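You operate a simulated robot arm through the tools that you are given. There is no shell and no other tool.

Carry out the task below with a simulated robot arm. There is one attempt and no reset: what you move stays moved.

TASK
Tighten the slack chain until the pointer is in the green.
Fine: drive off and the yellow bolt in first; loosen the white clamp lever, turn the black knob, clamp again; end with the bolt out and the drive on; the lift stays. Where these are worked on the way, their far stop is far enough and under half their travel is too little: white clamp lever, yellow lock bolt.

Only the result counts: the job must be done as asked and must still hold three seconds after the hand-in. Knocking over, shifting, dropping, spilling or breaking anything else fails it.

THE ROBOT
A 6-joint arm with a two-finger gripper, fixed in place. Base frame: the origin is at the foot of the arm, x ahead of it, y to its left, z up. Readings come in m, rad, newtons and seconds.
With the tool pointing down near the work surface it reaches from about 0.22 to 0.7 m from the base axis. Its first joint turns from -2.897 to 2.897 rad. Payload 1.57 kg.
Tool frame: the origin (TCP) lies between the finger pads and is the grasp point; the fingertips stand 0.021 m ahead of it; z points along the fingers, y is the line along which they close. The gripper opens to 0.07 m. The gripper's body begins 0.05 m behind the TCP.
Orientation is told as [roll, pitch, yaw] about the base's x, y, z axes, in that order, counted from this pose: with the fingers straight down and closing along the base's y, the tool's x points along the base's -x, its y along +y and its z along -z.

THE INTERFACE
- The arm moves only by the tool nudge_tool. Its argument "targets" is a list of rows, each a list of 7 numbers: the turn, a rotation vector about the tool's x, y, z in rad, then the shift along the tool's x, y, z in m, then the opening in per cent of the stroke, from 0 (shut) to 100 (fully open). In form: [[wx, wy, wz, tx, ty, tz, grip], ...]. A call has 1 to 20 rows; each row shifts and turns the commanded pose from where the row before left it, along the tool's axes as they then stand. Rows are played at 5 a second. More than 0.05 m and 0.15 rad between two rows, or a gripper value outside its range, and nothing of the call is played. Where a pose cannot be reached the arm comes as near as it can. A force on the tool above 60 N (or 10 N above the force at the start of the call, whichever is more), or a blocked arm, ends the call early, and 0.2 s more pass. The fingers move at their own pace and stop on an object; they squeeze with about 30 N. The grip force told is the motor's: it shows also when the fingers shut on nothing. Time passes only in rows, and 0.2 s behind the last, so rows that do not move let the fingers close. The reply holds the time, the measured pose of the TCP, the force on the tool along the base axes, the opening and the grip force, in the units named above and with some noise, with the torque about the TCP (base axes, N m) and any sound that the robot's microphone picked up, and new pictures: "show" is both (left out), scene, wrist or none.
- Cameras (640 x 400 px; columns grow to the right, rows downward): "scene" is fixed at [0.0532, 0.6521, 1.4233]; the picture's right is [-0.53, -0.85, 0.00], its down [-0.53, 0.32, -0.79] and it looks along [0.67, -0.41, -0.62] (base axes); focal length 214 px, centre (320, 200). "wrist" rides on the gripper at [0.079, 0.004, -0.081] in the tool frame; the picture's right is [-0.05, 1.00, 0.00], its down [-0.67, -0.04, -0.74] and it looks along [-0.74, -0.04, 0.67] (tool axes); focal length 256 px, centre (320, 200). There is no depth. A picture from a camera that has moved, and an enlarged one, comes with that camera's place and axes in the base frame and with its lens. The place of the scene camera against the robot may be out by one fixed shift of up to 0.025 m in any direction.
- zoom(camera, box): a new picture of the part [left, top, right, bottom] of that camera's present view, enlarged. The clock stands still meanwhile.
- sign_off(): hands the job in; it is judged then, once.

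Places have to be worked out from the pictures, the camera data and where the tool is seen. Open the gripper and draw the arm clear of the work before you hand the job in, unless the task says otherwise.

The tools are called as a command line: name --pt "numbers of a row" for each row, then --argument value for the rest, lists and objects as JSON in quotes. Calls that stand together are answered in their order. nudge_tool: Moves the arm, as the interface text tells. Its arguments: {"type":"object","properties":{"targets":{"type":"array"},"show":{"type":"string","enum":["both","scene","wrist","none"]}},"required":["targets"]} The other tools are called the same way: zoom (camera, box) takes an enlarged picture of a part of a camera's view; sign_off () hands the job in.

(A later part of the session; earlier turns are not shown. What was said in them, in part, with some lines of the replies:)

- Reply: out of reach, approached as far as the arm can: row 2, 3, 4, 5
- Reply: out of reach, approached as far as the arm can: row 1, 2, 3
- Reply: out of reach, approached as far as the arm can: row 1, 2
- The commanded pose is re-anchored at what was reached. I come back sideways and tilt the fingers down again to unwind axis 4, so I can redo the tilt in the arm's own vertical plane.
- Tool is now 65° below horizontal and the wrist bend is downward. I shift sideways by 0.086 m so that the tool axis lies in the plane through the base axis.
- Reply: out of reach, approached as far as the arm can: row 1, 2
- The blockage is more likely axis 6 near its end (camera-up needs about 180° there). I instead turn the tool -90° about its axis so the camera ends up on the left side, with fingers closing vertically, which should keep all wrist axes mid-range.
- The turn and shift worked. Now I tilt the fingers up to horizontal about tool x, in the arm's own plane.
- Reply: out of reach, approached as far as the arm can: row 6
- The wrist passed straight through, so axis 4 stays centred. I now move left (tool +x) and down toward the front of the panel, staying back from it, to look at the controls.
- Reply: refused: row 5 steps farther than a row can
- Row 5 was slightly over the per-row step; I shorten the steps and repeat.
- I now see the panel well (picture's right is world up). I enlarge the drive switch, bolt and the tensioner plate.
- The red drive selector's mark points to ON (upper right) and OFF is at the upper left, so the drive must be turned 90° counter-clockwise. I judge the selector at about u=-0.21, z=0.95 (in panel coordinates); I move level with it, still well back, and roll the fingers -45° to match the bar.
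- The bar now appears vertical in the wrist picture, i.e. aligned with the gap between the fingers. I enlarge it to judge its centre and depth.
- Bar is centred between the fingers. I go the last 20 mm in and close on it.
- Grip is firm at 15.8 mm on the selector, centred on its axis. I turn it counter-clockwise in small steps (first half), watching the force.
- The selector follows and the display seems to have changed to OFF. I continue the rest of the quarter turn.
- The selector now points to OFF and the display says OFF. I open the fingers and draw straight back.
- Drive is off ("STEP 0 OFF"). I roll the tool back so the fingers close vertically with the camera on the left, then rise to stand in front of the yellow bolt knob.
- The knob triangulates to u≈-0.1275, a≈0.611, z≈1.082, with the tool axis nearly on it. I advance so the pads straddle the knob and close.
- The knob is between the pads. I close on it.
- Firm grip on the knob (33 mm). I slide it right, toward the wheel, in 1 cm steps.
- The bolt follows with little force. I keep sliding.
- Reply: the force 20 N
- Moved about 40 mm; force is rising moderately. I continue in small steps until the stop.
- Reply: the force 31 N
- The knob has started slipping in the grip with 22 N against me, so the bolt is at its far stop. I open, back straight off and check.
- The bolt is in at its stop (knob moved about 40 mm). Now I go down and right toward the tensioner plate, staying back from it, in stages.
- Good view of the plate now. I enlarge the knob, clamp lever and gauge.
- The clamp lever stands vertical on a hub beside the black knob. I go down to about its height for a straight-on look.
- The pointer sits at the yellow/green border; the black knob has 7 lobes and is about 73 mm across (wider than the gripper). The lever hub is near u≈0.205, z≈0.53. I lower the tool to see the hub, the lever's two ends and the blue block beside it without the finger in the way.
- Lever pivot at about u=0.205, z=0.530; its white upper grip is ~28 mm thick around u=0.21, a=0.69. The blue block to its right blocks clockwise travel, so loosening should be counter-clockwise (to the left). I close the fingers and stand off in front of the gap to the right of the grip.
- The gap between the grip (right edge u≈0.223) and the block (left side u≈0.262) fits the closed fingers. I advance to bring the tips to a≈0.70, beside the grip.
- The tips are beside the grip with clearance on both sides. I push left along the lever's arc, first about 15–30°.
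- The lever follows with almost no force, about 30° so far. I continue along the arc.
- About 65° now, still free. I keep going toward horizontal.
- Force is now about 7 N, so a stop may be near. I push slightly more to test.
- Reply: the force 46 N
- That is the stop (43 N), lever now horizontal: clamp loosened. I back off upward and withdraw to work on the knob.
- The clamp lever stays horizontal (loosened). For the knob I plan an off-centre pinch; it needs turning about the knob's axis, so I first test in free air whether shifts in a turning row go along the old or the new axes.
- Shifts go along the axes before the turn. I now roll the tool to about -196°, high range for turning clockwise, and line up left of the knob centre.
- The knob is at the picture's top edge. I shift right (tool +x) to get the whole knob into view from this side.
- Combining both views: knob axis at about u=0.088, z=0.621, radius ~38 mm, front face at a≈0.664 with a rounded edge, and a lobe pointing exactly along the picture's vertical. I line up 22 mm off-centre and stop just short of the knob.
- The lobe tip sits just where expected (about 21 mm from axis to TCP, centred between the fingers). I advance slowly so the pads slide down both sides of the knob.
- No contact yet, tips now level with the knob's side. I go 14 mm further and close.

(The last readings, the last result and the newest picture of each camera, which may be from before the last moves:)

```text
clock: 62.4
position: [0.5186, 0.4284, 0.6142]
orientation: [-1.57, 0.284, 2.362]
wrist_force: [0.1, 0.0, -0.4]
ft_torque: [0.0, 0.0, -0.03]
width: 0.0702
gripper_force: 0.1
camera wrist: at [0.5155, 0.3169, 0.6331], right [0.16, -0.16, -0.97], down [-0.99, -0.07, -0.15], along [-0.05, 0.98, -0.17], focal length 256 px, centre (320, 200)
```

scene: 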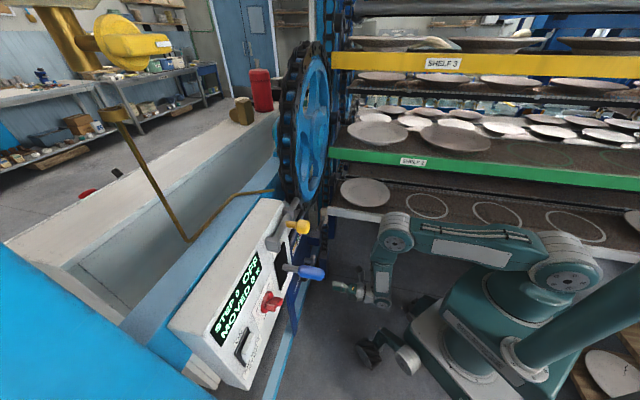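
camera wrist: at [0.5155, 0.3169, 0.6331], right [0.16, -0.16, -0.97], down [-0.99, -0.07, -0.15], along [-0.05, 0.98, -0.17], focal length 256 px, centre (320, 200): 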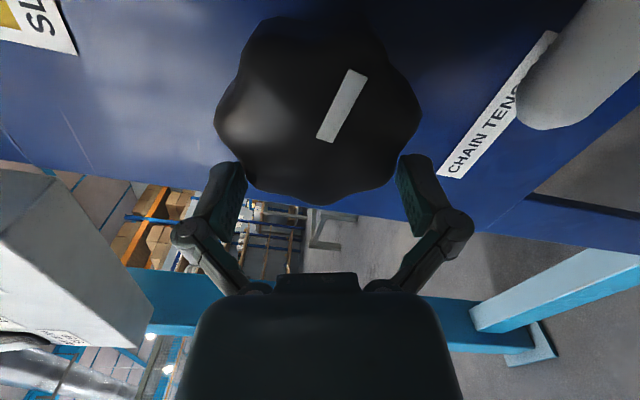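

Pads straddle the lower lobes without touching. I close the gripper now.

nudge_tool --pt "0 0 0 0 0 0 0" --pt "0 0 0 0 0 0 0" --pt "0 0 0 0 0 0 0" --show "wrist"

zoom --camera "wrist" --box '[200, 20, 440, 220]'

```text
clock: 63.2
position: [0.5184, 0.4289, 0.6134]
orientation: [-1.568, 0.283, 2.362]
wrist_force: [-6.8, -4.0, -1.6]
ft_torque: [0.22, -0.19, 0.04]
width: 0.0645
gripper_force: 31.6
camera wrist: at [0.5151, 0.3167, 0.6328], right [0.16, -0.16, -0.97], down [-0.99, -0.07, -0.15], along [-0.05, 0.98, -0.17], focal length 256 px, centre (320, 200)
```

wrist: 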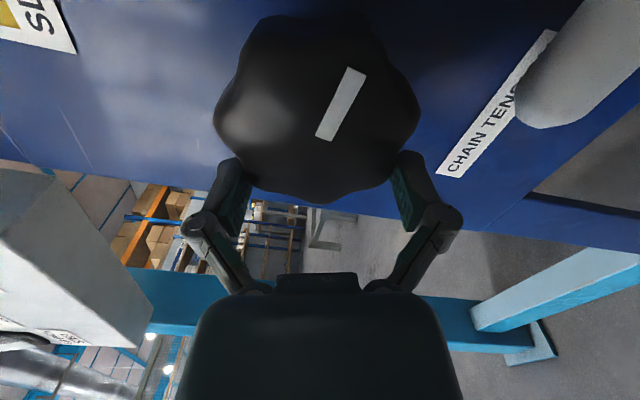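

```text
2.00 times, centred on (320, 120) of wrist
camera zoom: at [0.5151, 0.3167, 0.6328], right [0.16, -0.16, -0.97], down [-0.99, -0.07, -0.15], along [-0.05, 0.98, -0.17], focal length 512 px, centre (320, 360)
```

zoom: 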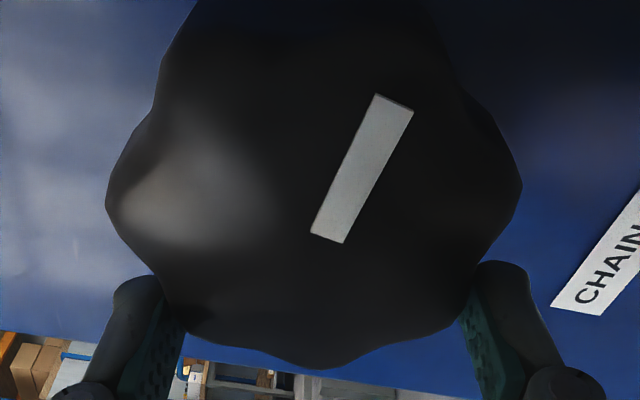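

The pinch holds at 64.5 mm, biting on two lobes. I turn clockwise about the knob's axis, 0.5 rad first, orbiting the TCP accordingly.

nudge_tool --pt "0 0 0.1 0.0001 -0.00214 0 0" --pt "0 0 0.1 0.0001 -0.00214 0 0" --pt "0 0 0.1 0.0001 -0.00214 0 0" --pt "0 0 0.1 0.0001 -0.00214 0 0" --pt "0 0 0.1 0.0001 -0.00214 0 0" --show "wrist"

zoom --camera "wrist" --box '[0, 0, 440, 220]'

```text
clock: 64.4
position: [0.5188, 0.43, 0.6239]
orientation: [-1.573, -0.219, 2.362]
wrist_force: [-18.6, -9.9, 9.4]
ft_torque: [0.05, -0.25, -0.11]
width: 0.0642
gripper_force: 32.4
camera wrist: at [0.5144, 0.3184, 0.6045], right [-0.19, 0.19, -0.96], down [-0.98, -0.08, 0.18], along [-0.04, 0.98, 0.2], focal length 256 px, centre (320, 200)
```

wrist: 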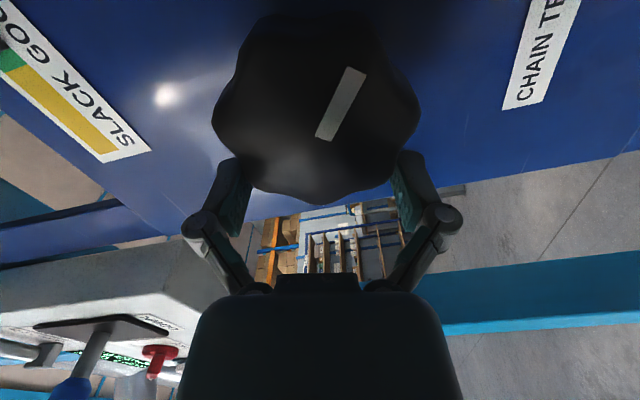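

```text
1.45 times, centred on (220, 110) of wrist
camera zoom: at [0.5144, 0.3184, 0.6045], right [-0.19, 0.19, -0.96], down [-0.98, -0.08, 0.18], along [-0.04, 0.98, 0.2], focal length 372 px, centre (466, 331)
```

zoom: 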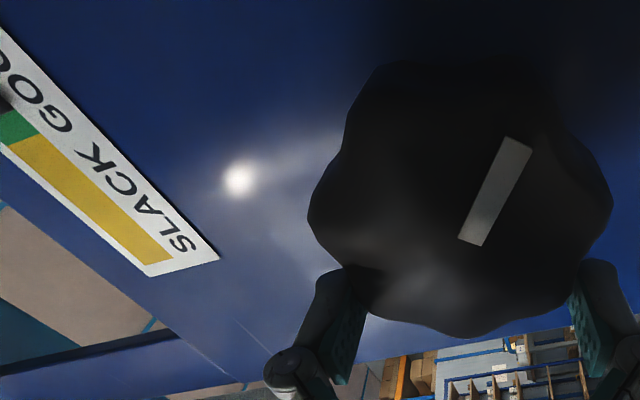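

The knob followed the tool, and the pointer has already left the yellow. I check the gauge in the scene view before turning any more.

zoom --camera "scene" --box '[280, 210, 340, 265]'

zoom --camera "wrist" --box '[0, 0, 160, 170]'

```text
7.27 times, centred on (310, 238) of scene
camera zoom: at [0.0532, 0.6521, 1.4233], right [-0.53, -0.85, 0.0], down [-0.53, 0.32, -0.79], along [0.67, -0.41, -0.62], focal length 1560 px, centre (393, -73)
```

zoom: 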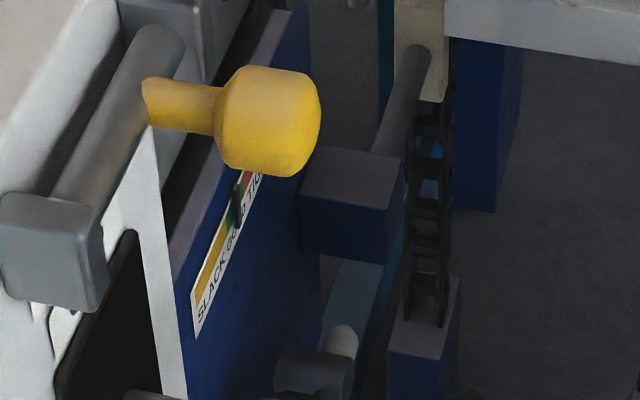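

```text
2.35 times, centred on (80, 85) of wrist
camera zoom: at [0.5144, 0.3184, 0.6045], right [-0.19, 0.19, -0.96], down [-0.98, -0.08, 0.18], along [-0.04, 0.98, 0.2], focal length 602 px, centre (885, 471)
```

zoom: 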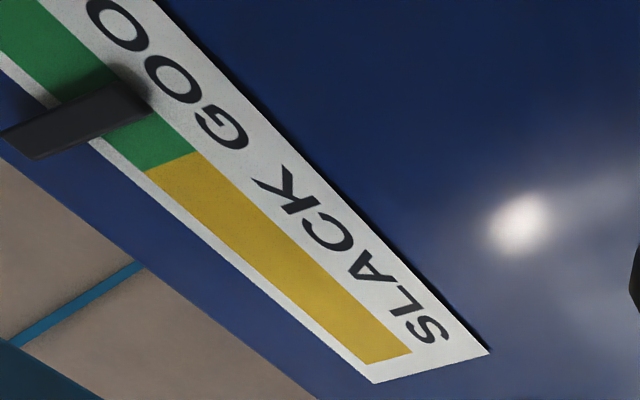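

The pointer is now in the green. I enlarge the scene view of the gauge to see where in the green it stands.

zoom --camera "scene" --box '[294, 228, 310, 258]'

zoom --camera "wrist" --box '[0, 0, 80, 80]'

```text
13.33 times, centred on (302, 243) of scene
camera zoom: at [0.0532, 0.6521, 1.4233], right [-0.53, -0.85, 0.0], down [-0.53, 0.32, -0.79], along [0.67, -0.41, -0.62], focal length 2860 px, centre (560, -373)
```

zoom: 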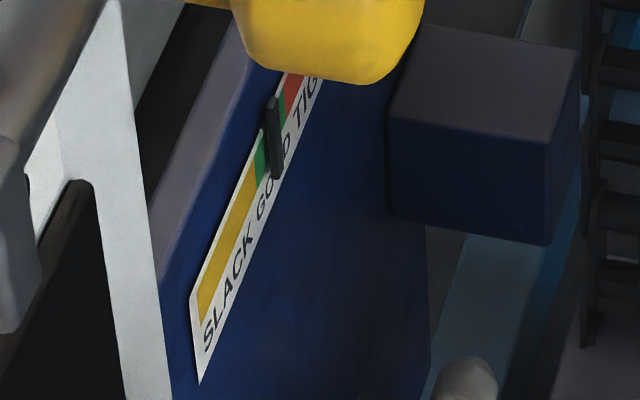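

```text
5.00 times, centred on (40, 40) of wrist
camera zoom: at [0.5144, 0.3184, 0.6045], right [-0.19, 0.19, -0.96], down [-0.98, -0.08, 0.18], along [-0.04, 0.98, 0.2], focal length 1280 px, centre (1720, 1000)
```

zoom: 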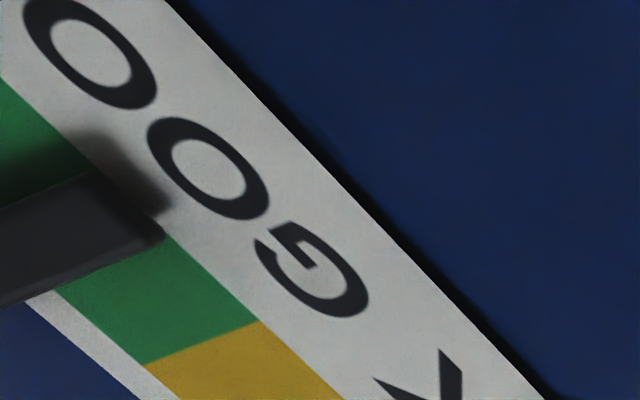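

Pointer is about mid-green with green on both sides. I stop turning, open the gripper and draw straight back to look at the gauge squarely.

nudge_tool --pt "0 0 0 0 0 0 100" --pt "0 0 0 0 0 0 100" --pt "0 0 0 0 0 -0.02 100" --pt "0 0 0 0 0 -0.03 100" --pt "0 0 0 0 0 -0.04 100" --pt "0 0 0 0 0 -0.03 100" --show "wrist"

zoom --camera "scene" --box '[294, 228, 310, 258]'

```text
clock: 65.8
position: [0.4339, 0.3452, 0.6238]
orientation: [-1.571, -0.219, 2.361]
wrist_force: [-0.5, -0.3, -0.5]
ft_torque: [-0.03, 0.04, -0.01]
width: 0.0698
gripper_force: 0.1
camera wrist: at [0.4306, 0.2334, 0.6042], right [-0.19, 0.19, -0.96], down [-0.98, -0.08, 0.18], along [-0.04, 0.98, 0.2], focal length 256 px, centre (320, 200)
```

wrist: 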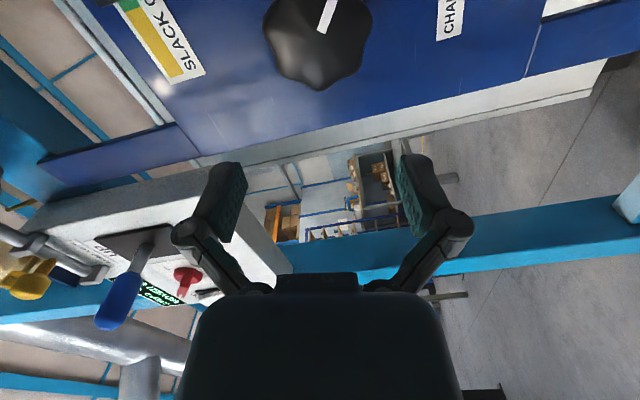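

```text
13.33 times, centred on (302, 243) of scene
camera zoom: at [0.0532, 0.6521, 1.4233], right [-0.53, -0.85, 0.0], down [-0.53, 0.32, -0.79], along [0.67, -0.41, -0.62], focal length 2860 px, centre (560, -373)
```

zoom: 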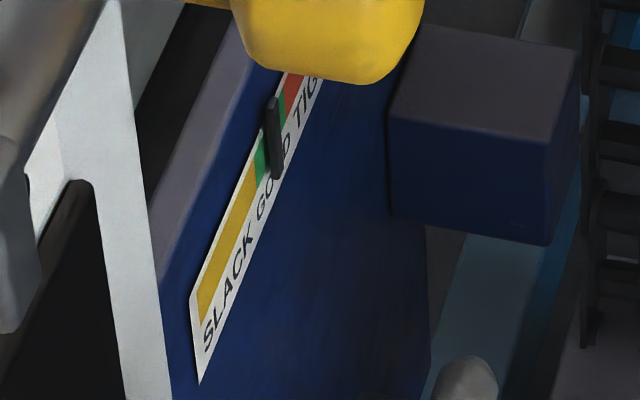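

The pointer stayed put after release. I roll the tool back to the camera-left pose to look at the gauge and for the clamp lever.

nudge_tool --pt "0 0 0.1462 0 0 0 60" --pt "0 0 0.1462 0 0 0 60" --pt "0 0 0.1462 0 0 0 60" --pt "0 0 0.1462 0 0 0 60" --pt "0 0 0.1462 0 0 0 60" --pt "0 0 0.1462 0 0 0 60" --pt "0 0 0.1462 0 0 0 60" --pt "0 0 0.1462 0 0 0 60" --pt "0 0 0.1462 0 0 0 60" --pt "0 0 0.1462 0 0 0 60" --pt "0 0 0.1462 0 0 0 60" --pt "0 0 0.1462 0 0 0 60" --pt "0 0 0.1462 0 0 0 60" --pt "0 0 0.1462 0 0 0 60" --pt "0 0 0.1462 0 0 0 60" --pt "0 0 0.1462 0 0 0 60" --pt "0 0 0.1462 0 0 0 60" --pt "0 0 0.1462 0 0 0 60" --pt "0 0 0.1462 0 0 0 60" --pt "0 0 0.1452 0 0 0 0" --show "wrist"

zoom --camera "wrist" --box '[380, 40, 540, 200]'

```text
clock: 70.0
position: [0.434, 0.3439, 0.6239]
orientation: [1.571, 0.003, -0.78]
wrist_force: [0.5, -0.3, 0.0]
ft_torque: [0.04, 0.01, 0.03]
width: 0.0
gripper_force: 29.2
camera wrist: at [0.3193, 0.3422, 0.6297], right [0.04, -0.04, 1.0], down [-0.05, -1.0, -0.04], along [1.0, -0.05, -0.04], focal length 256 px, centre (320, 200)
```

wrist: 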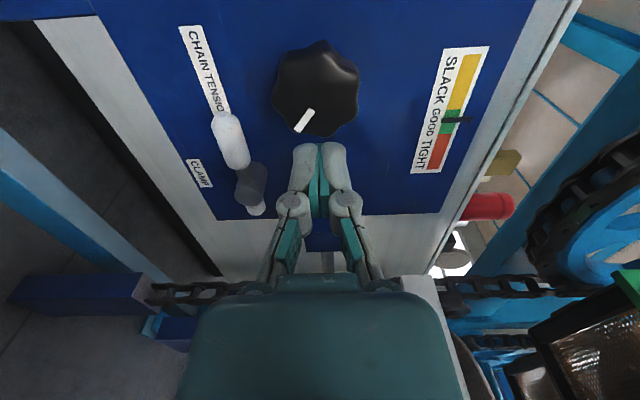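

```text
2.50 times, centred on (460, 120) of wrist
camera zoom: at [0.3193, 0.3422, 0.6297], right [0.04, -0.04, 1.0], down [-0.05, -1.0, -0.04], along [1.0, -0.05, -0.04], focal length 640 px, centre (-30, 400)
```

zoom: 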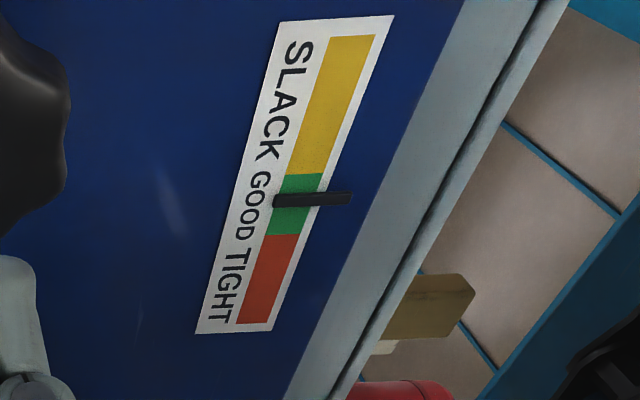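

The pointer is near the middle of the green (about 44% across it). Now I re-clamp: with closed fingers I go below the horizontal lever grip, first standing off in front.

nudge_tool --pt "0 0 0 -0.022 -0.044 0 0" --pt "0 0 0 -0.022 -0.044 0 0" --pt "0 0 0 -0.022 -0.044 0 0" --pt "0 0 0 0 0 0.04 0" --pt "0 0 0 0 0 0 0" --show "wrist"

zoom --camera "wrist" --box '[240, 0, 520, 200]'

```text
clock: 71.2
position: [0.5086, 0.3262, 0.4916]
orientation: [1.571, 0.003, -0.783]
wrist_force: [-0.3, -1.0, 0.0]
ft_torque: [0.0, 0.02, 0.01]
width: 0.0
gripper_force: 28.5
camera wrist: at [0.3953, 0.3242, 0.4971], right [0.04, -0.04, 1.0], down [-0.05, -1.0, -0.04], along [1.0, -0.05, -0.04], focal length 256 px, centre (320, 200)
```

wrist: 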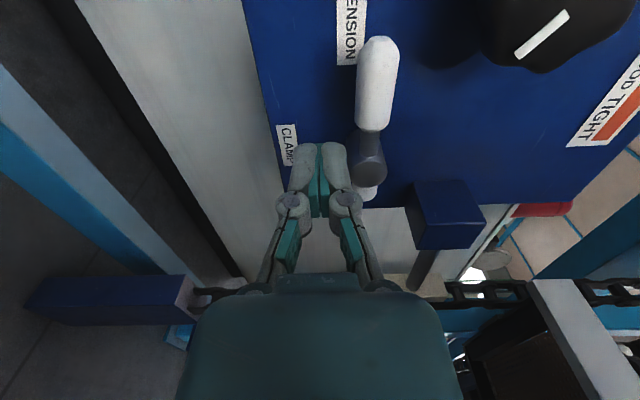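

```text
2.00 times, centred on (380, 100) of wrist
camera zoom: at [0.3953, 0.3242, 0.4971], right [0.04, -0.04, 1.0], down [-0.05, -1.0, -0.04], along [1.0, -0.05, -0.04], focal length 512 px, centre (200, 400)
```

zoom: 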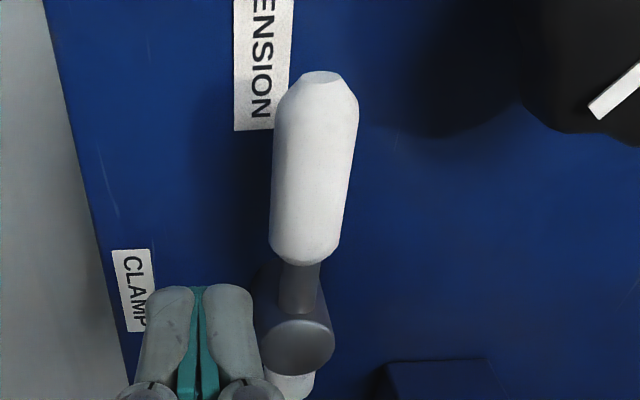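

The lever lies horizontal at z≈0.53, with the tool about 17 mm below its grip. I advance under it and push up, following its arc back toward vertical.

nudge_tool --pt "0 0 0 0 0 0.03 0" --pt "0 0 0 0 0 0.03 0" --pt "0 0 0 0 0 0.029 0" --pt "0 0 0 -0.003 0.007 0 0" --pt "0 0 0 0 0.007 0 0" --pt "0 0 0 0.002 0.009 0 0" --pt "0 0 0 0.002 0.009 0 0" --pt "0 0 0 0 0 0 0" --show "wrist"

```text
clock: 73.0
position: [0.5694, 0.3893, 0.5272]
orientation: [1.572, 0.0, -0.781]
wrist_force: [-0.1, 0.0, 0.4]
ft_torque: [-0.01, 0.06, -0.01]
width: 0.0003
gripper_force: 28.9
out of reach, approached as far as the arm can: row 3
camera wrist: at [0.4547, 0.3873, 0.5326], right [0.04, -0.04, 1.0], down [-0.05, -1.0, -0.04], along [1.0, -0.05, -0.04], focal length 256 px, centre (320, 200)
```

wrist: 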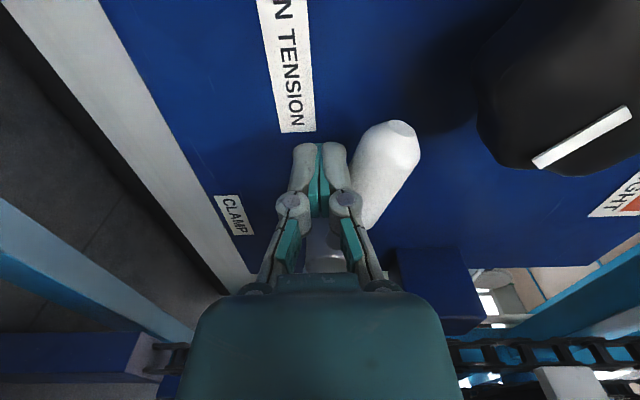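

The lever is rotating back (about 70° now) with little force. I continue along the arc.

nudge_tool --pt "0 0 0 -0.001 0.008 0 0" --pt "0 0 0 -0.001 0.008 0 0" --pt "0 0 0 -0.0028 0.0092 0 0" --pt "0 0 0 -0.0028 0.0093 0 0" --pt "0 0 0 -0.0056 0.0086 0 0" --pt "0 0 0 -0.0057 0.0087 0 0" --pt "0 0 0 0 0 0 0" --show "wrist"

```text
clock: 74.6
position: [0.5828, 0.3752, 0.5799]
orientation: [1.571, 0.0, -0.783]
wrist_force: [-0.6, 1.1, 0.4]
ft_torque: [-0.02, 0.0, 0.0]
width: 0.0
gripper_force: 28.6
camera wrist: at [0.4683, 0.3739, 0.5844], right [0.04, -0.04, 1.0], down [-0.05, -1.0, -0.04], along [1.0, -0.05, -0.04], focal length 256 px, centre (320, 200)
```

wrist: 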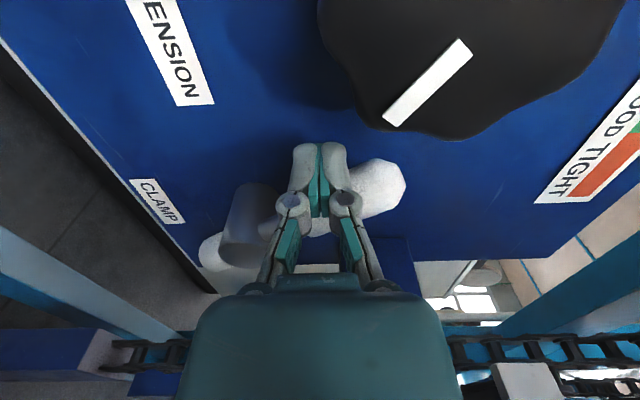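

About 30° left. I continue to vertical.

nudge_tool --pt "0 0 0 -0.008 0.0063 0 0" --pt "0 0 0 -0.0085 0.0063 0 0" --pt "0 0 0 -0.0095 0.0042 0 0" --pt "0 0 0 -0.0096 0.0042 0 0" --pt "0 0 0 0 0 0 0" --show "wrist"

```text
clock: 75.8
position: [0.6096, 0.3507, 0.6001]
orientation: [1.569, 0.0, -0.782]
wrist_force: [-0.3, -0.3, -0.4]
ft_torque: [0.03, -0.02, -0.02]
width: 0.0001
gripper_force: 29.1
camera wrist: at [0.494, 0.3487, 0.6052], right [0.04, -0.04, 1.0], down [-0.05, -1.0, -0.04], along [1.0, -0.05, -0.04], focal length 256 px, centre (320, 200)
```

wrist: 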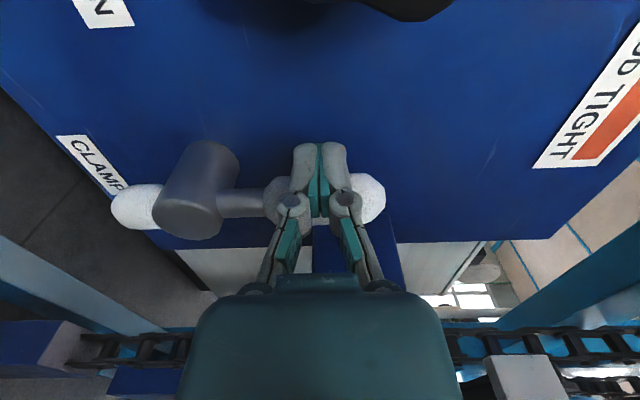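

Lever is nearly upright, no stop felt yet. I push right in small steps until it meets the stop.

nudge_tool --pt "0 0 0 -0.003 0 0 0" --pt "0 0 0 -0.003 0 0 0" --pt "0 0 0 0 0 0 0" --show "none"

```text
clock: 76.6
position: [0.6107, 0.3482, 0.5998]
orientation: [1.57, 0.0, -0.775]
wrist_force: [-17.8, 12.3, 6.0]
ft_torque: [0.12, -0.01, 0.2]
width: 0.0058
gripper_force: 28.1
```

A stop is felt (about 22 N). I back off to the left, withdraw, and look at the lever and gauge.

nudge_tool --pt "0 0 0 0.008 0 0 0" --pt "0 0 0 0.008 0 0 0" --pt "0 0 0 0 0 -0.04 0" --pt "0 0 0 0 0 -0.04 0" --pt "0 0 0 0.03 0 -0.03 0" --pt "0 0 0 0.04 0.01 0 0" --pt "0 0 0 0.03 0.01 0 0" --pt "0 0 0 0 0 0 0" --show "both"

zoom --camera "wrist" --box '[160, 40, 520, 240]'

```text
clock: 78.4
position: [0.4522, 0.3492, 0.6188]
orientation: [1.571, -0.001, -0.782]
wrist_force: [-0.1, -0.1, -0.1]
ft_torque: [-0.01, 0.0, 0.0]
width: 0.0
gripper_force: 28.5
camera wrist: at [0.338, 0.3477, 0.6246], right [0.04, -0.04, 1.0], down [-0.05, -1.0, -0.04], along [1.0, -0.05, -0.04], focal length 256 px, centre (320, 200)
```

scene: 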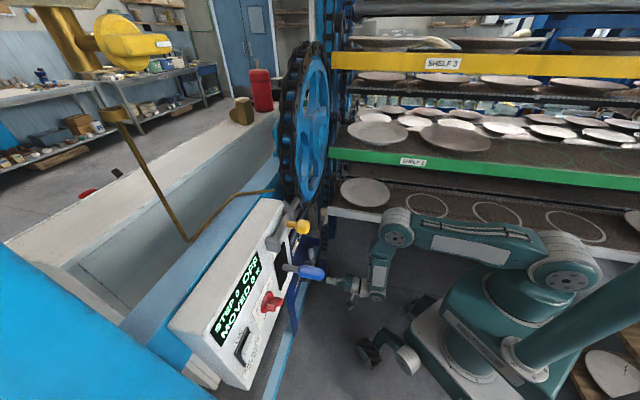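
wrist: 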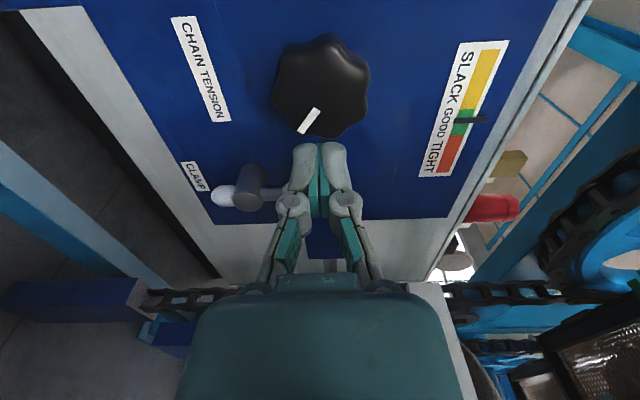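

```text
1.78 times, centred on (340, 140) of wrist
camera zoom: at [0.338, 0.3477, 0.6246], right [0.04, -0.04, 1.0], down [-0.05, -1.0, -0.04], along [1.0, -0.05, -0.04], focal length 455 px, centre (284, 307)
```

zoom: 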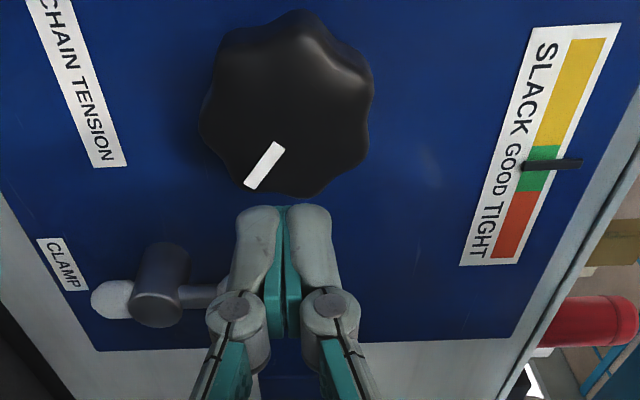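

Lever is upright again and the pointer remains in the green. Next, the bolt out: I withdraw and climb back to the yellow knob, opening the fingers.

nudge_tool --pt "0 0 0 0 0.035 -0.033 80" --pt "0 0 0 0 0.035 -0.033 80" --pt "0 0 0 0.0163 0.0392 0 80" --pt "0 0 0 0.0163 0.0392 0 80" --pt "0 0 0 0.0163 0.0392 0 80" --pt "0 0 0 0.0163 0.0392 0 80" --pt "0 0 0 0.0163 0.0392 0 80" --pt "0 0 0 0.0163 0.0392 0 80" --pt "0 0 0 0.0163 0.0392 0 80" --pt "0 0 0 0.0163 0.0392 0 80" --pt "0 0 0 0.0163 0.0392 0 80" --pt "0 0 0 0.0163 0.0392 0 80" --pt "0 0 0 0 0 0 80" --show "both"

zoom --camera "wrist" --box '[220, 20, 420, 180]'

```text
clock: 81.2
position: [0.29, 0.4186, 1.0818]
orientation: [1.573, 0.002, -0.781]
wrist_force: [-0.2, 0.1, -0.2]
ft_torque: [-0.01, -0.02, 0.03]
width: 0.0561
gripper_force: 0.1
camera wrist: at [0.1752, 0.4168, 1.0877], right [0.04, -0.04, 1.0], down [-0.05, -1.0, -0.04], along [1.0, -0.05, -0.04], focal length 256 px, centre (320, 200)
```

scene: 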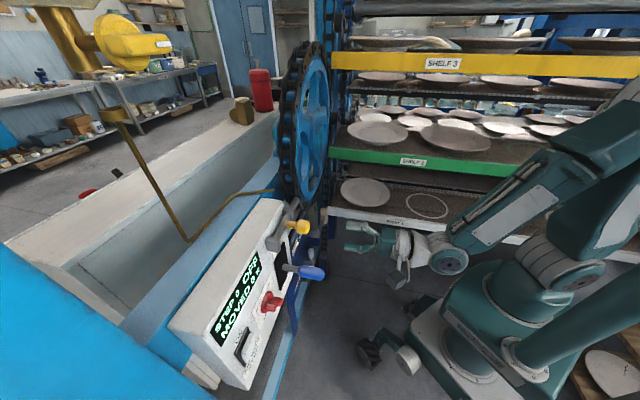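
wrist: 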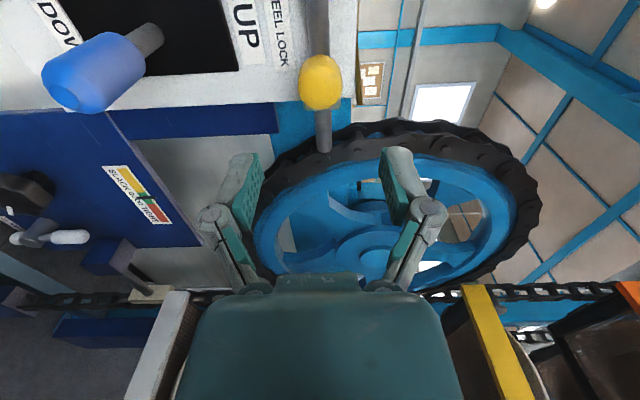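

```text
2.50 times, centred on (320, 100) of wrist
camera zoom: at [0.1752, 0.4168, 1.0877], right [0.04, -0.04, 1.0], down [-0.05, -1.0, -0.04], along [1.0, -0.05, -0.04], focal length 640 px, centre (320, 450)
```

zoom: 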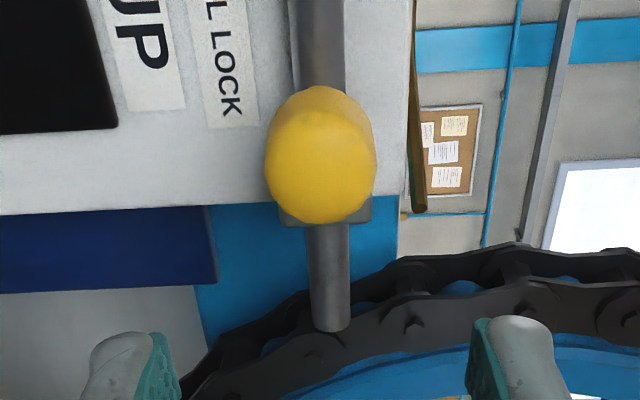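

The knob is straight ahead (u≈-0.087). I advance, grip it, and prepare to pull it left.

nudge_tool --pt "0 0 0 -0.001 0.001 0.036 80" --pt "0 0 0 0 0 0.036 80" --pt "0 0 0 0 0 0.035 80" --pt "0 0 0 0 0 0 80" --pt "0 0 0 0 0 0 0" --pt "0 0 0 0 0 0 0" --pt "0 0 0 0 0 0 0" --show "wrist"

```text
clock: 82.8
position: [0.3668, 0.493, 1.0817]
orientation: [1.568, 0.0, -0.782]
wrist_force: [-7.8, -7.8, -13.3]
ft_torque: [-0.14, 0.18, 0.19]
width: 0.0335
gripper_force: 31.7
camera wrist: at [0.2517, 0.4907, 1.0878], right [0.04, -0.03, 1.0], down [-0.05, -1.0, -0.03], along [1.0, -0.05, -0.04], focal length 256 px, centre (320, 200)
```

wrist: 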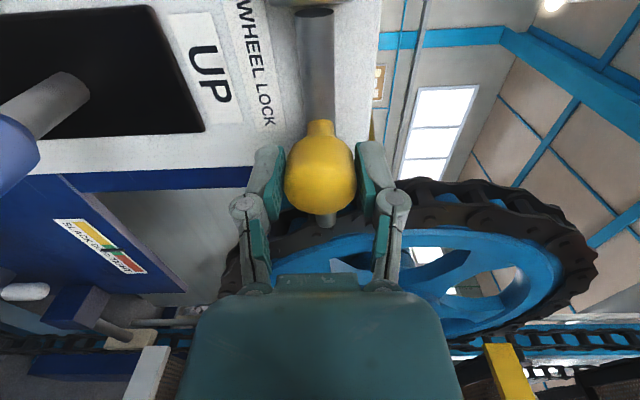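

Firm grip at 33.5 mm. I slide the bolt left (tool +x) toward its out position.

nudge_tool --pt "0 0 0 0.008 0 0 0" --pt "0 0 0 0.008 0 0 0" --pt "0 0 0 0.008 0 0 0" --pt "0 0 0 0.008 0 0 0" --pt "0 0 0 0 0 0 0" --show "wrist"

```text
clock: 84.0
position: [0.3427, 0.5154, 1.0821]
orientation: [1.568, 0.0, -0.78]
wrist_force: [-11.0, -9.6, -20.3]
ft_torque: [-0.13, 0.35, -0.51]
width: 0.0336
gripper_force: 31.8
camera wrist: at [0.2285, 0.5138, 1.0876], right [0.04, -0.04, 1.0], down [-0.05, -1.0, -0.03], along [1.0, -0.05, -0.04], focal length 256 px, centre (320, 200)
```

wrist: 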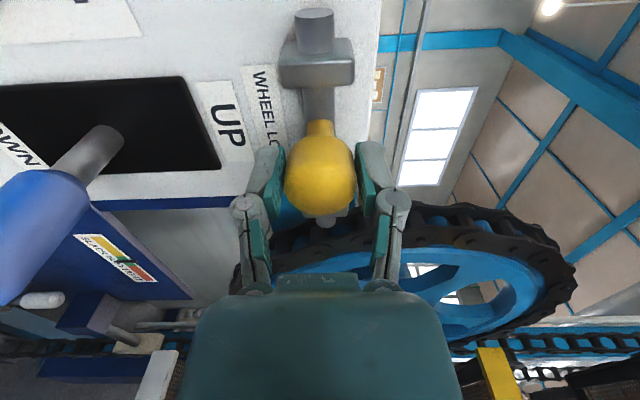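

Moved about 32 mm. I continue in small steps to the stop.

nudge_tool --pt "0 0 0 0.004 0 0 0" --pt "0 0 0 0.004 0 0 0" --pt "0 0 0 0.003 0 0 0" --pt "0 0 0 0 0 0 0" --show "wrist"

```text
clock: 85.0
position: [0.3383, 0.5206, 1.0821]
orientation: [1.569, 0.003, -0.788]
wrist_force: [3.7, -19.5, -18.3]
ft_torque: [-0.3, 0.19, -0.67]
width: 0.0333
gripper_force: 31.2
camera wrist: at [0.2232, 0.5198, 1.0877], right [0.04, -0.04, 1.0], down [-0.06, -1.0, -0.04], along [1.0, -0.05, -0.04], focal length 256 px, centre (320, 200)
```

wrist: 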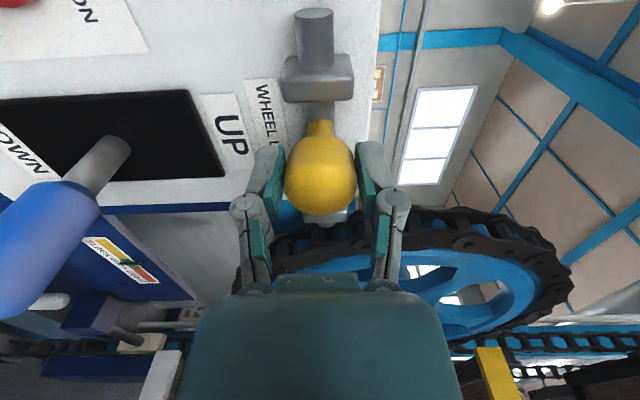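

Stop reached (16 N), bolt is out. I release, back away and move to the drive selector's height.

nudge_tool --pt "0 0 0 0 0 0 80" --pt "0 0 0 0 0 0 80" --pt "0 0 0 0 0 -0.035 80" --pt "0 0 0 0 0 -0.035 80" --pt "0 0 0 0 0 -0.035 80" --pt "0 0 0 0 0 -0.025 80" --pt "0 0 0 0.021 -0.034 0 60" --pt "0 0 0 0.021 -0.034 0 60" --pt "0 0 0 0.021 -0.034 0 60" --pt "0 0 0 0.021 -0.035 0 60" --pt "0 0 0 0 0 0 60" --show "both"

zoom --camera "wrist" --box '[300, 0, 540, 180]'

```text
clock: 87.4
position: [0.1829, 0.4899, 0.9464]
orientation: [1.57, 0.001, -0.781]
wrist_force: [-0.2, 0.3, 0.5]
ft_torque: [-0.03, 0.0, 0.02]
width: 0.0419
gripper_force: 0.1
camera wrist: at [0.0686, 0.4879, 0.9524], right [0.04, -0.04, 1.0], down [-0.05, -1.0, -0.04], along [1.0, -0.05, -0.04], focal length 256 px, centre (320, 200)
```

scene: 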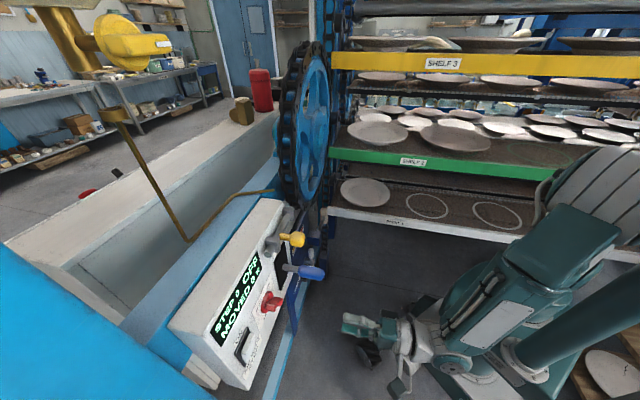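
wrist: 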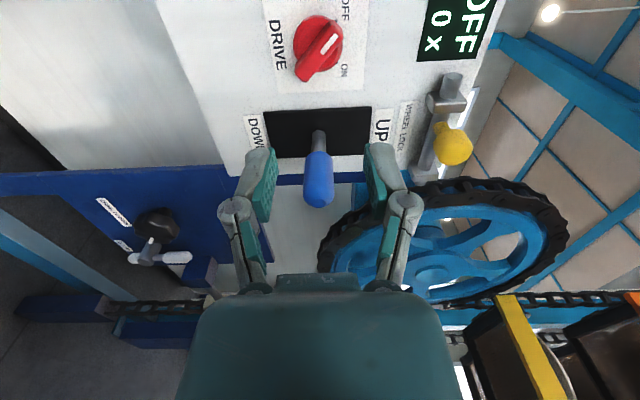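

```text
2.22 times, centred on (420, 90) of wrist
camera zoom: at [0.0686, 0.4879, 0.9524], right [0.04, -0.04, 1.0], down [-0.05, -1.0, -0.04], along [1.0, -0.05, -0.04], focal length 569 px, centre (98, 444)
```

zoom: 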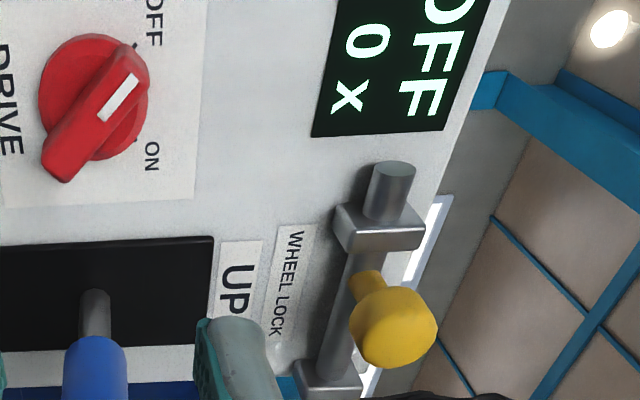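

Bolt is out as at the start, and the selector is still OFF. I roll the fingers -135° to match the bar at OFF, centring on the selector.

nudge_tool --pt "0 0 0 -0.0048 -0.001 0 60" --pt "0 0 -0.14725 0 0 0 60" --pt "0 0 -0.14725 0 0 0 60" --pt "0 0 -0.14725 0 0 0 60" --pt "0 0 -0.14725 0 0 0 60" --pt "0 0 -0.14725 0 0 0 60" --pt "0 0 -0.14725 0 0 0 60" --pt "0 0 -0.14725 0 0 0 60" --pt "0 0 -0.14725 0 0 0 60" --pt "0 0 -0.14725 0 0 0 60" --pt "0 0 -0.14725 0 0 0 60" --pt "0 0 -0.14725 0 0 0 60" --pt "0 0 -0.14725 0 0 0 60" --pt "0 0 -0.14725 0 0 0 60" --pt "0 0 -0.14725 0 0 0 60" --pt "0 0 -0.14725 0 0 0 60" --pt "0 0 -0.14725 0 0 0 60" --pt "0 0 0 0 0 0 60" --show "wrist"

zoom --camera "wrist" --box '[240, 0, 400, 120]'

```text
clock: 91.2
position: [0.1873, 0.4874, 0.9452]
orientation: [-1.572, -0.783, 2.362]
wrist_force: [0.3, 0.5, -0.1]
ft_torque: [0.01, 0.01, -0.02]
width: 0.042
gripper_force: 0.0
camera wrist: at [0.1671, 0.392, 0.8871], right [-0.53, 0.52, -0.67], down [-0.84, -0.21, 0.49], along [0.11, 0.83, 0.55], focal length 256 px, centre (320, 200)
```

wrist: 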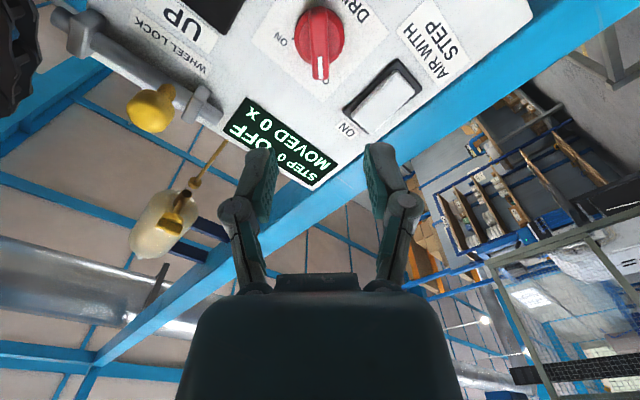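

```text
3.33 times, centred on (320, 60) of wrist
camera zoom: at [0.1671, 0.392, 0.8871], right [-0.53, 0.52, -0.67], down [-0.84, -0.21, 0.49], along [0.11, 0.83, 0.55], focal length 853 px, centre (320, 667)
```

zoom: 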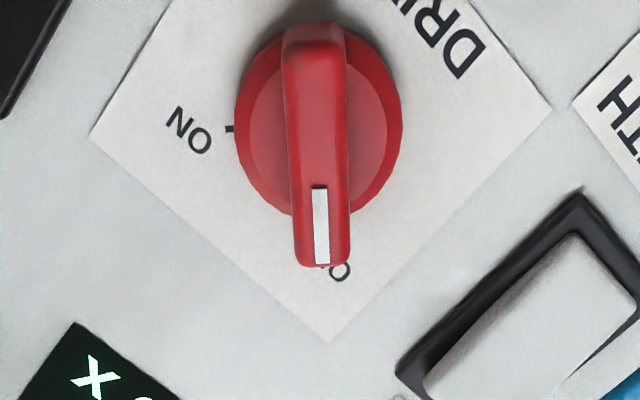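

The bar is vertical and centred between the fingers. I advance 151 mm as before and close on it.

nudge_tool --pt "0 0 0 0 0 0.04 60" --pt "0 0 0 0 0 0.04 60" --pt "0 0 0 0 0 0.04 60" --pt "0 0 0 0 0 0.02 60" --pt "0 0 0 0 0 0.011 60" --pt "0 0 0 0 0 0 60" --pt "0 0 0 0 0 0 0" --pt "0 0 0 0 0 0 0" --pt "0 0 0 0 0 0 0" --show "wrist"

```text
clock: 93.2
position: [0.2934, 0.5939, 0.9454]
orientation: [-1.57, -0.786, 2.361]
wrist_force: [-1.8, -5.8, 1.1]
ft_torque: [0.03, -0.07, 0.09]
width: 0.0158
gripper_force: 31.7
camera wrist: at [0.2733, 0.499, 0.8874], right [-0.53, 0.52, -0.67], down [-0.84, -0.21, 0.5], along [0.12, 0.82, 0.55], focal length 256 px, centre (320, 200)
```

wrist: 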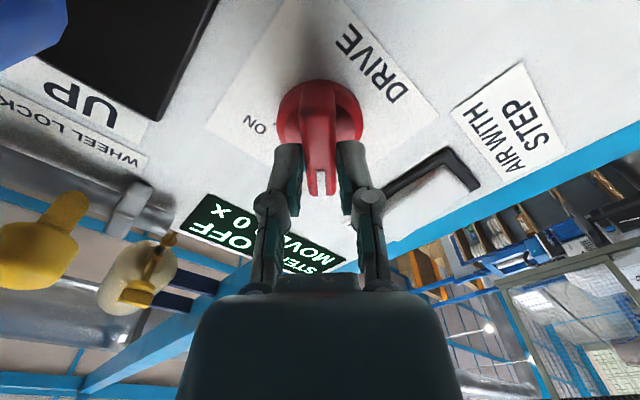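

Gripped at 15.8 mm on the selector. I turn it clockwise a quarter turn to ON.

nudge_tool --pt "0 0 0.131 0 0 0 0" --pt "0 0 0.131 0 0 0 0" --pt "0 0 0.131 0 0 0 0" --pt "0 0 0.131 0 0 0 0" --pt "0 0 0.131 0 0 0 0" --pt "0 0 0.131 0 0 0 0" --pt "0 0 0.131 0 0 0 0" --pt "0 0 0.131 0 0 0 0" --pt "0 0 0.131 0 0 0 0" --pt "0 0 0.131 0 0 0 0" --pt "0 0 0.131 0 0 0 0" --pt "0 0 0.131 0 0 0 0" --show "both"

zoom --camera "wrist" --box '[180, 20, 640, 280]'

```text
clock: 95.8
position: [0.2951, 0.593, 0.9471]
orientation: [1.572, -0.78, -0.784]
wrist_force: [0.7, -13.8, 5.3]
ft_torque: [0.24, -0.47, -0.6]
width: 0.0161
gripper_force: 32.2
camera wrist: at [0.1941, 0.5779, 0.8935], right [-0.47, 0.47, 0.75], down [-0.17, -0.88, 0.44], along [0.86, 0.08, 0.5], focal length 256 px, centre (320, 200)
```

scene: 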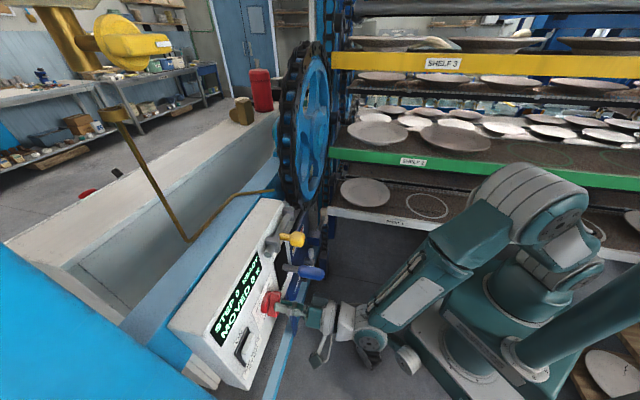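
wrist: 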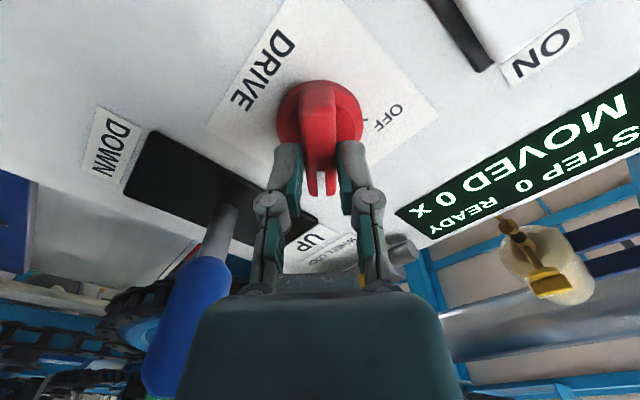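

```text
1.39 times, centred on (410, 150) of wrist
camera zoom: at [0.1941, 0.5779, 0.8935], right [-0.47, 0.47, 0.75], down [-0.17, -0.88, 0.44], along [0.86, 0.08, 0.5], focal length 356 px, centre (195, 270)
```

zoom: 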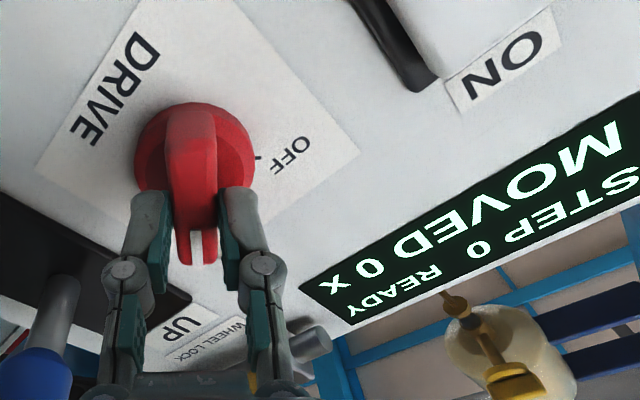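

The display now reads "STEP 0 READY". I release, back away clear, and check everything.

nudge_tool --pt "0 0 0 0 0 0 60" --pt "0 0 0 0 0 0 60" --pt "0 0 0 0 0 -0.03 60" --pt "0 0 0 0 0 -0.04 60" --pt "0 0 0 0 0 -0.04 60" --pt "0 0 0 0 0 -0.04 80" --pt "0 0 0.1309 0 0 0 100" --pt "0 0 0.1309 0 0 0 100" --pt "0 0 0.1309 0 0 0 100" --pt "0 0 0.1309 0 0 0 100" --pt "0 0 0.1309 0 0 0 100" --pt "0 0 0.1309 0 0 0 100" --pt "0 0 0 0 0 0 100" --show "both"

zoom --camera "wrist" --box '[260, 0, 560, 200]'

zoom --camera "scene" --box '[200, 210, 340, 390]'

zoom --camera "scene" --box '[285, 225, 325, 270]'

```text
clock: 98.6
position: [0.1885, 0.4879, 0.9451]
orientation: [1.57, 0.003, -0.779]
wrist_force: [0.5, 0.4, 0.2]
ft_torque: [0.02, 0.01, -0.01]
width: 0.0699
gripper_force: 0.1
camera wrist: at [0.0734, 0.486, 0.9508], right [0.04, -0.04, 1.0], down [-0.05, -1.0, -0.04], along [1.0, -0.05, -0.04], focal length 256 px, centre (320, 200)
```

scene: 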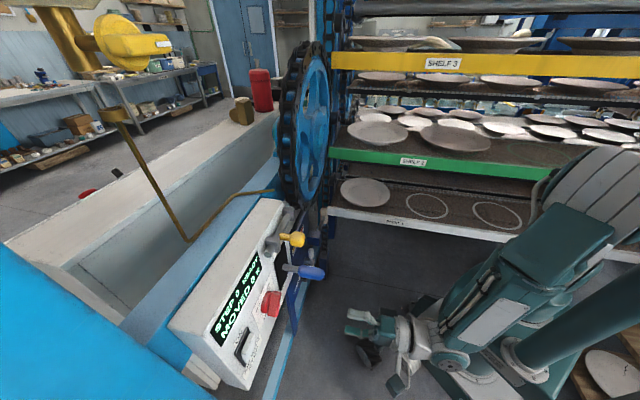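
wrist: 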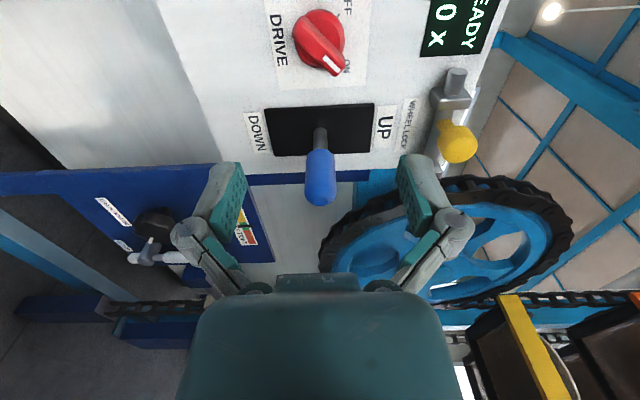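

```text
2.00 times, centred on (410, 100) of wrist
camera zoom: at [0.0734, 0.486, 0.9508], right [0.04, -0.04, 1.0], down [-0.05, -1.0, -0.04], along [1.0, -0.05, -0.04], focal length 512 px, centre (140, 400)
```

zoom: 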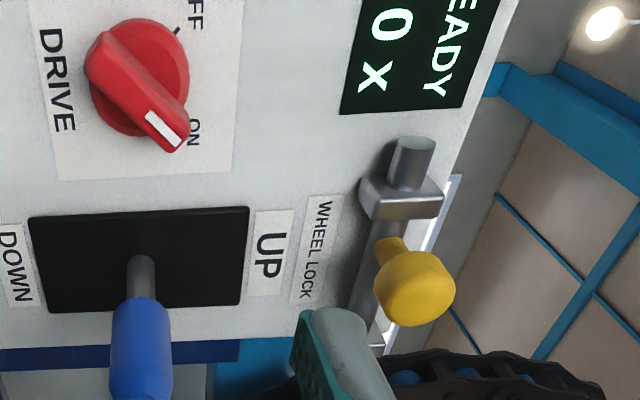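

```text
2.22 times, centred on (270, 300) of scene
camera zoom: at [0.0532, 0.6521, 1.4233], right [-0.53, -0.85, 0.0], down [-0.53, 0.32, -0.79], along [0.67, -0.41, -0.62], focal length 477 px, centre (431, -22)
```

zoom: 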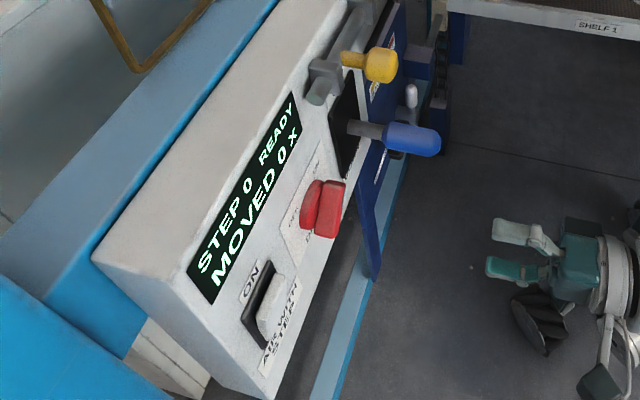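

```text
8.89 times, centred on (305, 248) of scene
camera zoom: at [0.0532, 0.6521, 1.4233], right [-0.53, -0.85, 0.0], down [-0.53, 0.32, -0.79], along [0.67, -0.41, -0.62], focal length 1906 px, centre (453, -222)
```

zoom: 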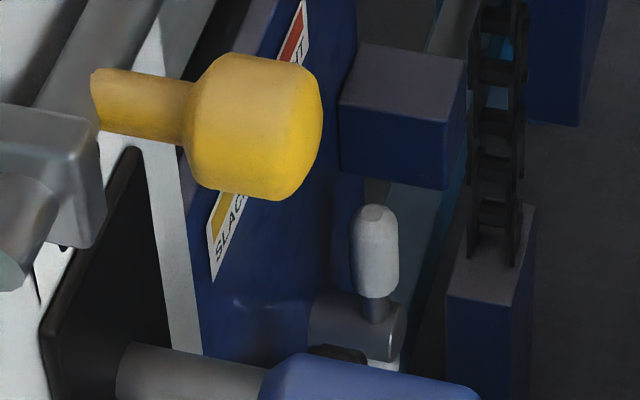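

Selector at ON, display "READY", bolt out, lever upright, lift handle untouched. I rise a little, clear of the work, to re-check the gauge with the drive on.

nudge_tool --pt "0 0 0 -0.02 0.035 0 100" --pt "0 0 0 -0.02 0.035 0 100" --pt "0 0 0 -0.02 0.035 0 100" --pt "0 0 0 0 0 0 100" --pt "0 0 0 0 0 0 100" --pt "0 0 0 0 0 0 100" --pt "0 0 0 0 0 0 100" --pt "0 0 0 0 0 0 100" --show "both"

zoom --camera "wrist" --box '[40, 150, 240, 270]'

zoom --camera "scene" --box '[200, 240, 290, 350]'

```text
clock: 100.4
position: [0.2318, 0.445, 1.05]
orientation: [1.57, 0.001, -0.78]
wrist_force: [0.3, 0.6, 0.0]
ft_torque: [-0.01, -0.04, 0.0]
width: 0.07
gripper_force: 0.1
camera wrist: at [0.1164, 0.4443, 1.0561], right [0.04, -0.04, 1.0], down [-0.05, -1.0, -0.04], along [1.0, -0.05, -0.04], focal length 256 px, centre (320, 200)
```

scene: 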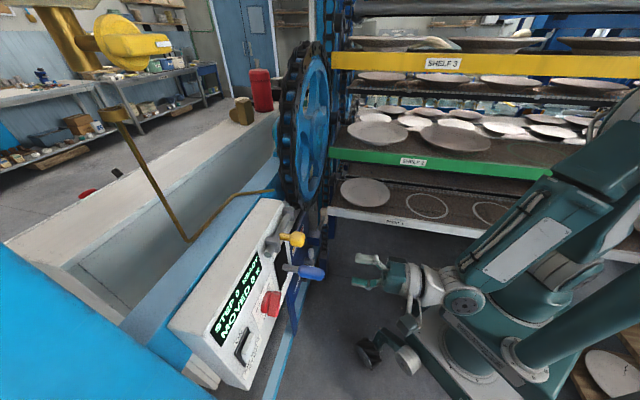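
wrist: 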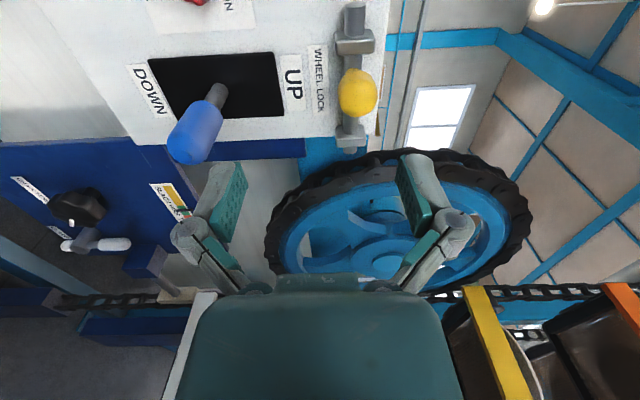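

```text
3.20 times, centred on (140, 210) of wrist
camera zoom: at [0.1164, 0.4443, 1.0561], right [0.04, -0.04, 1.0], down [-0.05, -1.0, -0.04], along [1.0, -0.05, -0.04], focal length 819 px, centre (896, 168)
```

zoom: 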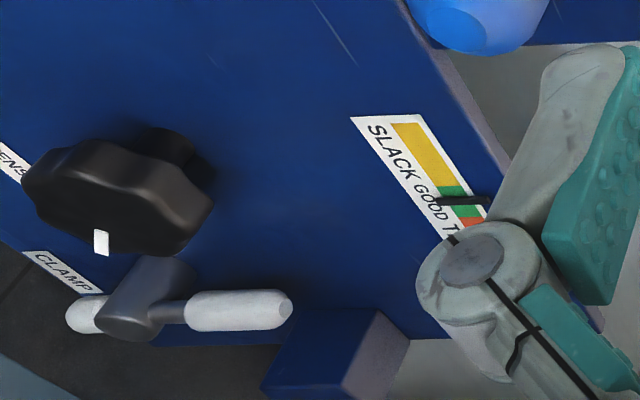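

```text
3.64 times, centred on (245, 295) of scene
camera zoom: at [0.0532, 0.6521, 1.4233], right [-0.53, -0.85, 0.0], down [-0.53, 0.32, -0.79], along [0.67, -0.41, -0.62], focal length 780 px, centre (593, -146)
```

zoom: 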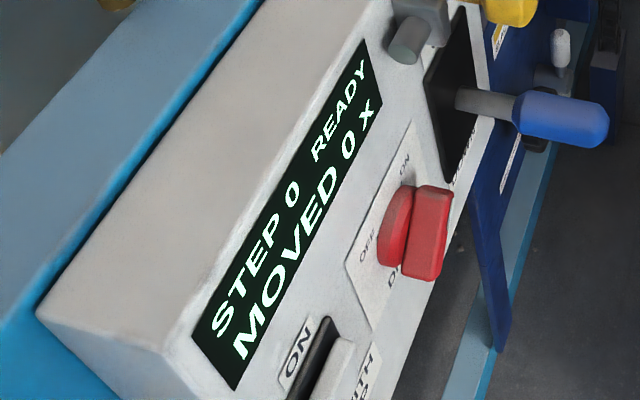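

The pointer stands mid-green, the clamp lever is back up, the bolt is out, the drive is on and the display reads READY. The gripper is open and the arm is clear, so I hand the job in.

sign_off

```text
The job is handed in.
```

The chain is tightened: the pointer now sits near the middle of the green, and the job is handed in.

- **Before tightening:** I turned the drive off and slid the yellow bolt in to its stop.
- **Adjusting:** I swung the white clamp lever about 90° to its stop to loosen it. I turned the black knob about 0.5 rad clockwise, then pushed the lever back upright to its stop. The pointer did not move when I let go of the knob or when I re-clamped.
- **Finishing:** I pulled the bolt out to its stop and switched the drive back on. The display now reads "STEP 0 READY / MOVED 0 X".

I left the lift handle alone, and nothing else was knocked or shifted. The gripper is open and the arm is drawn back clear of the work.
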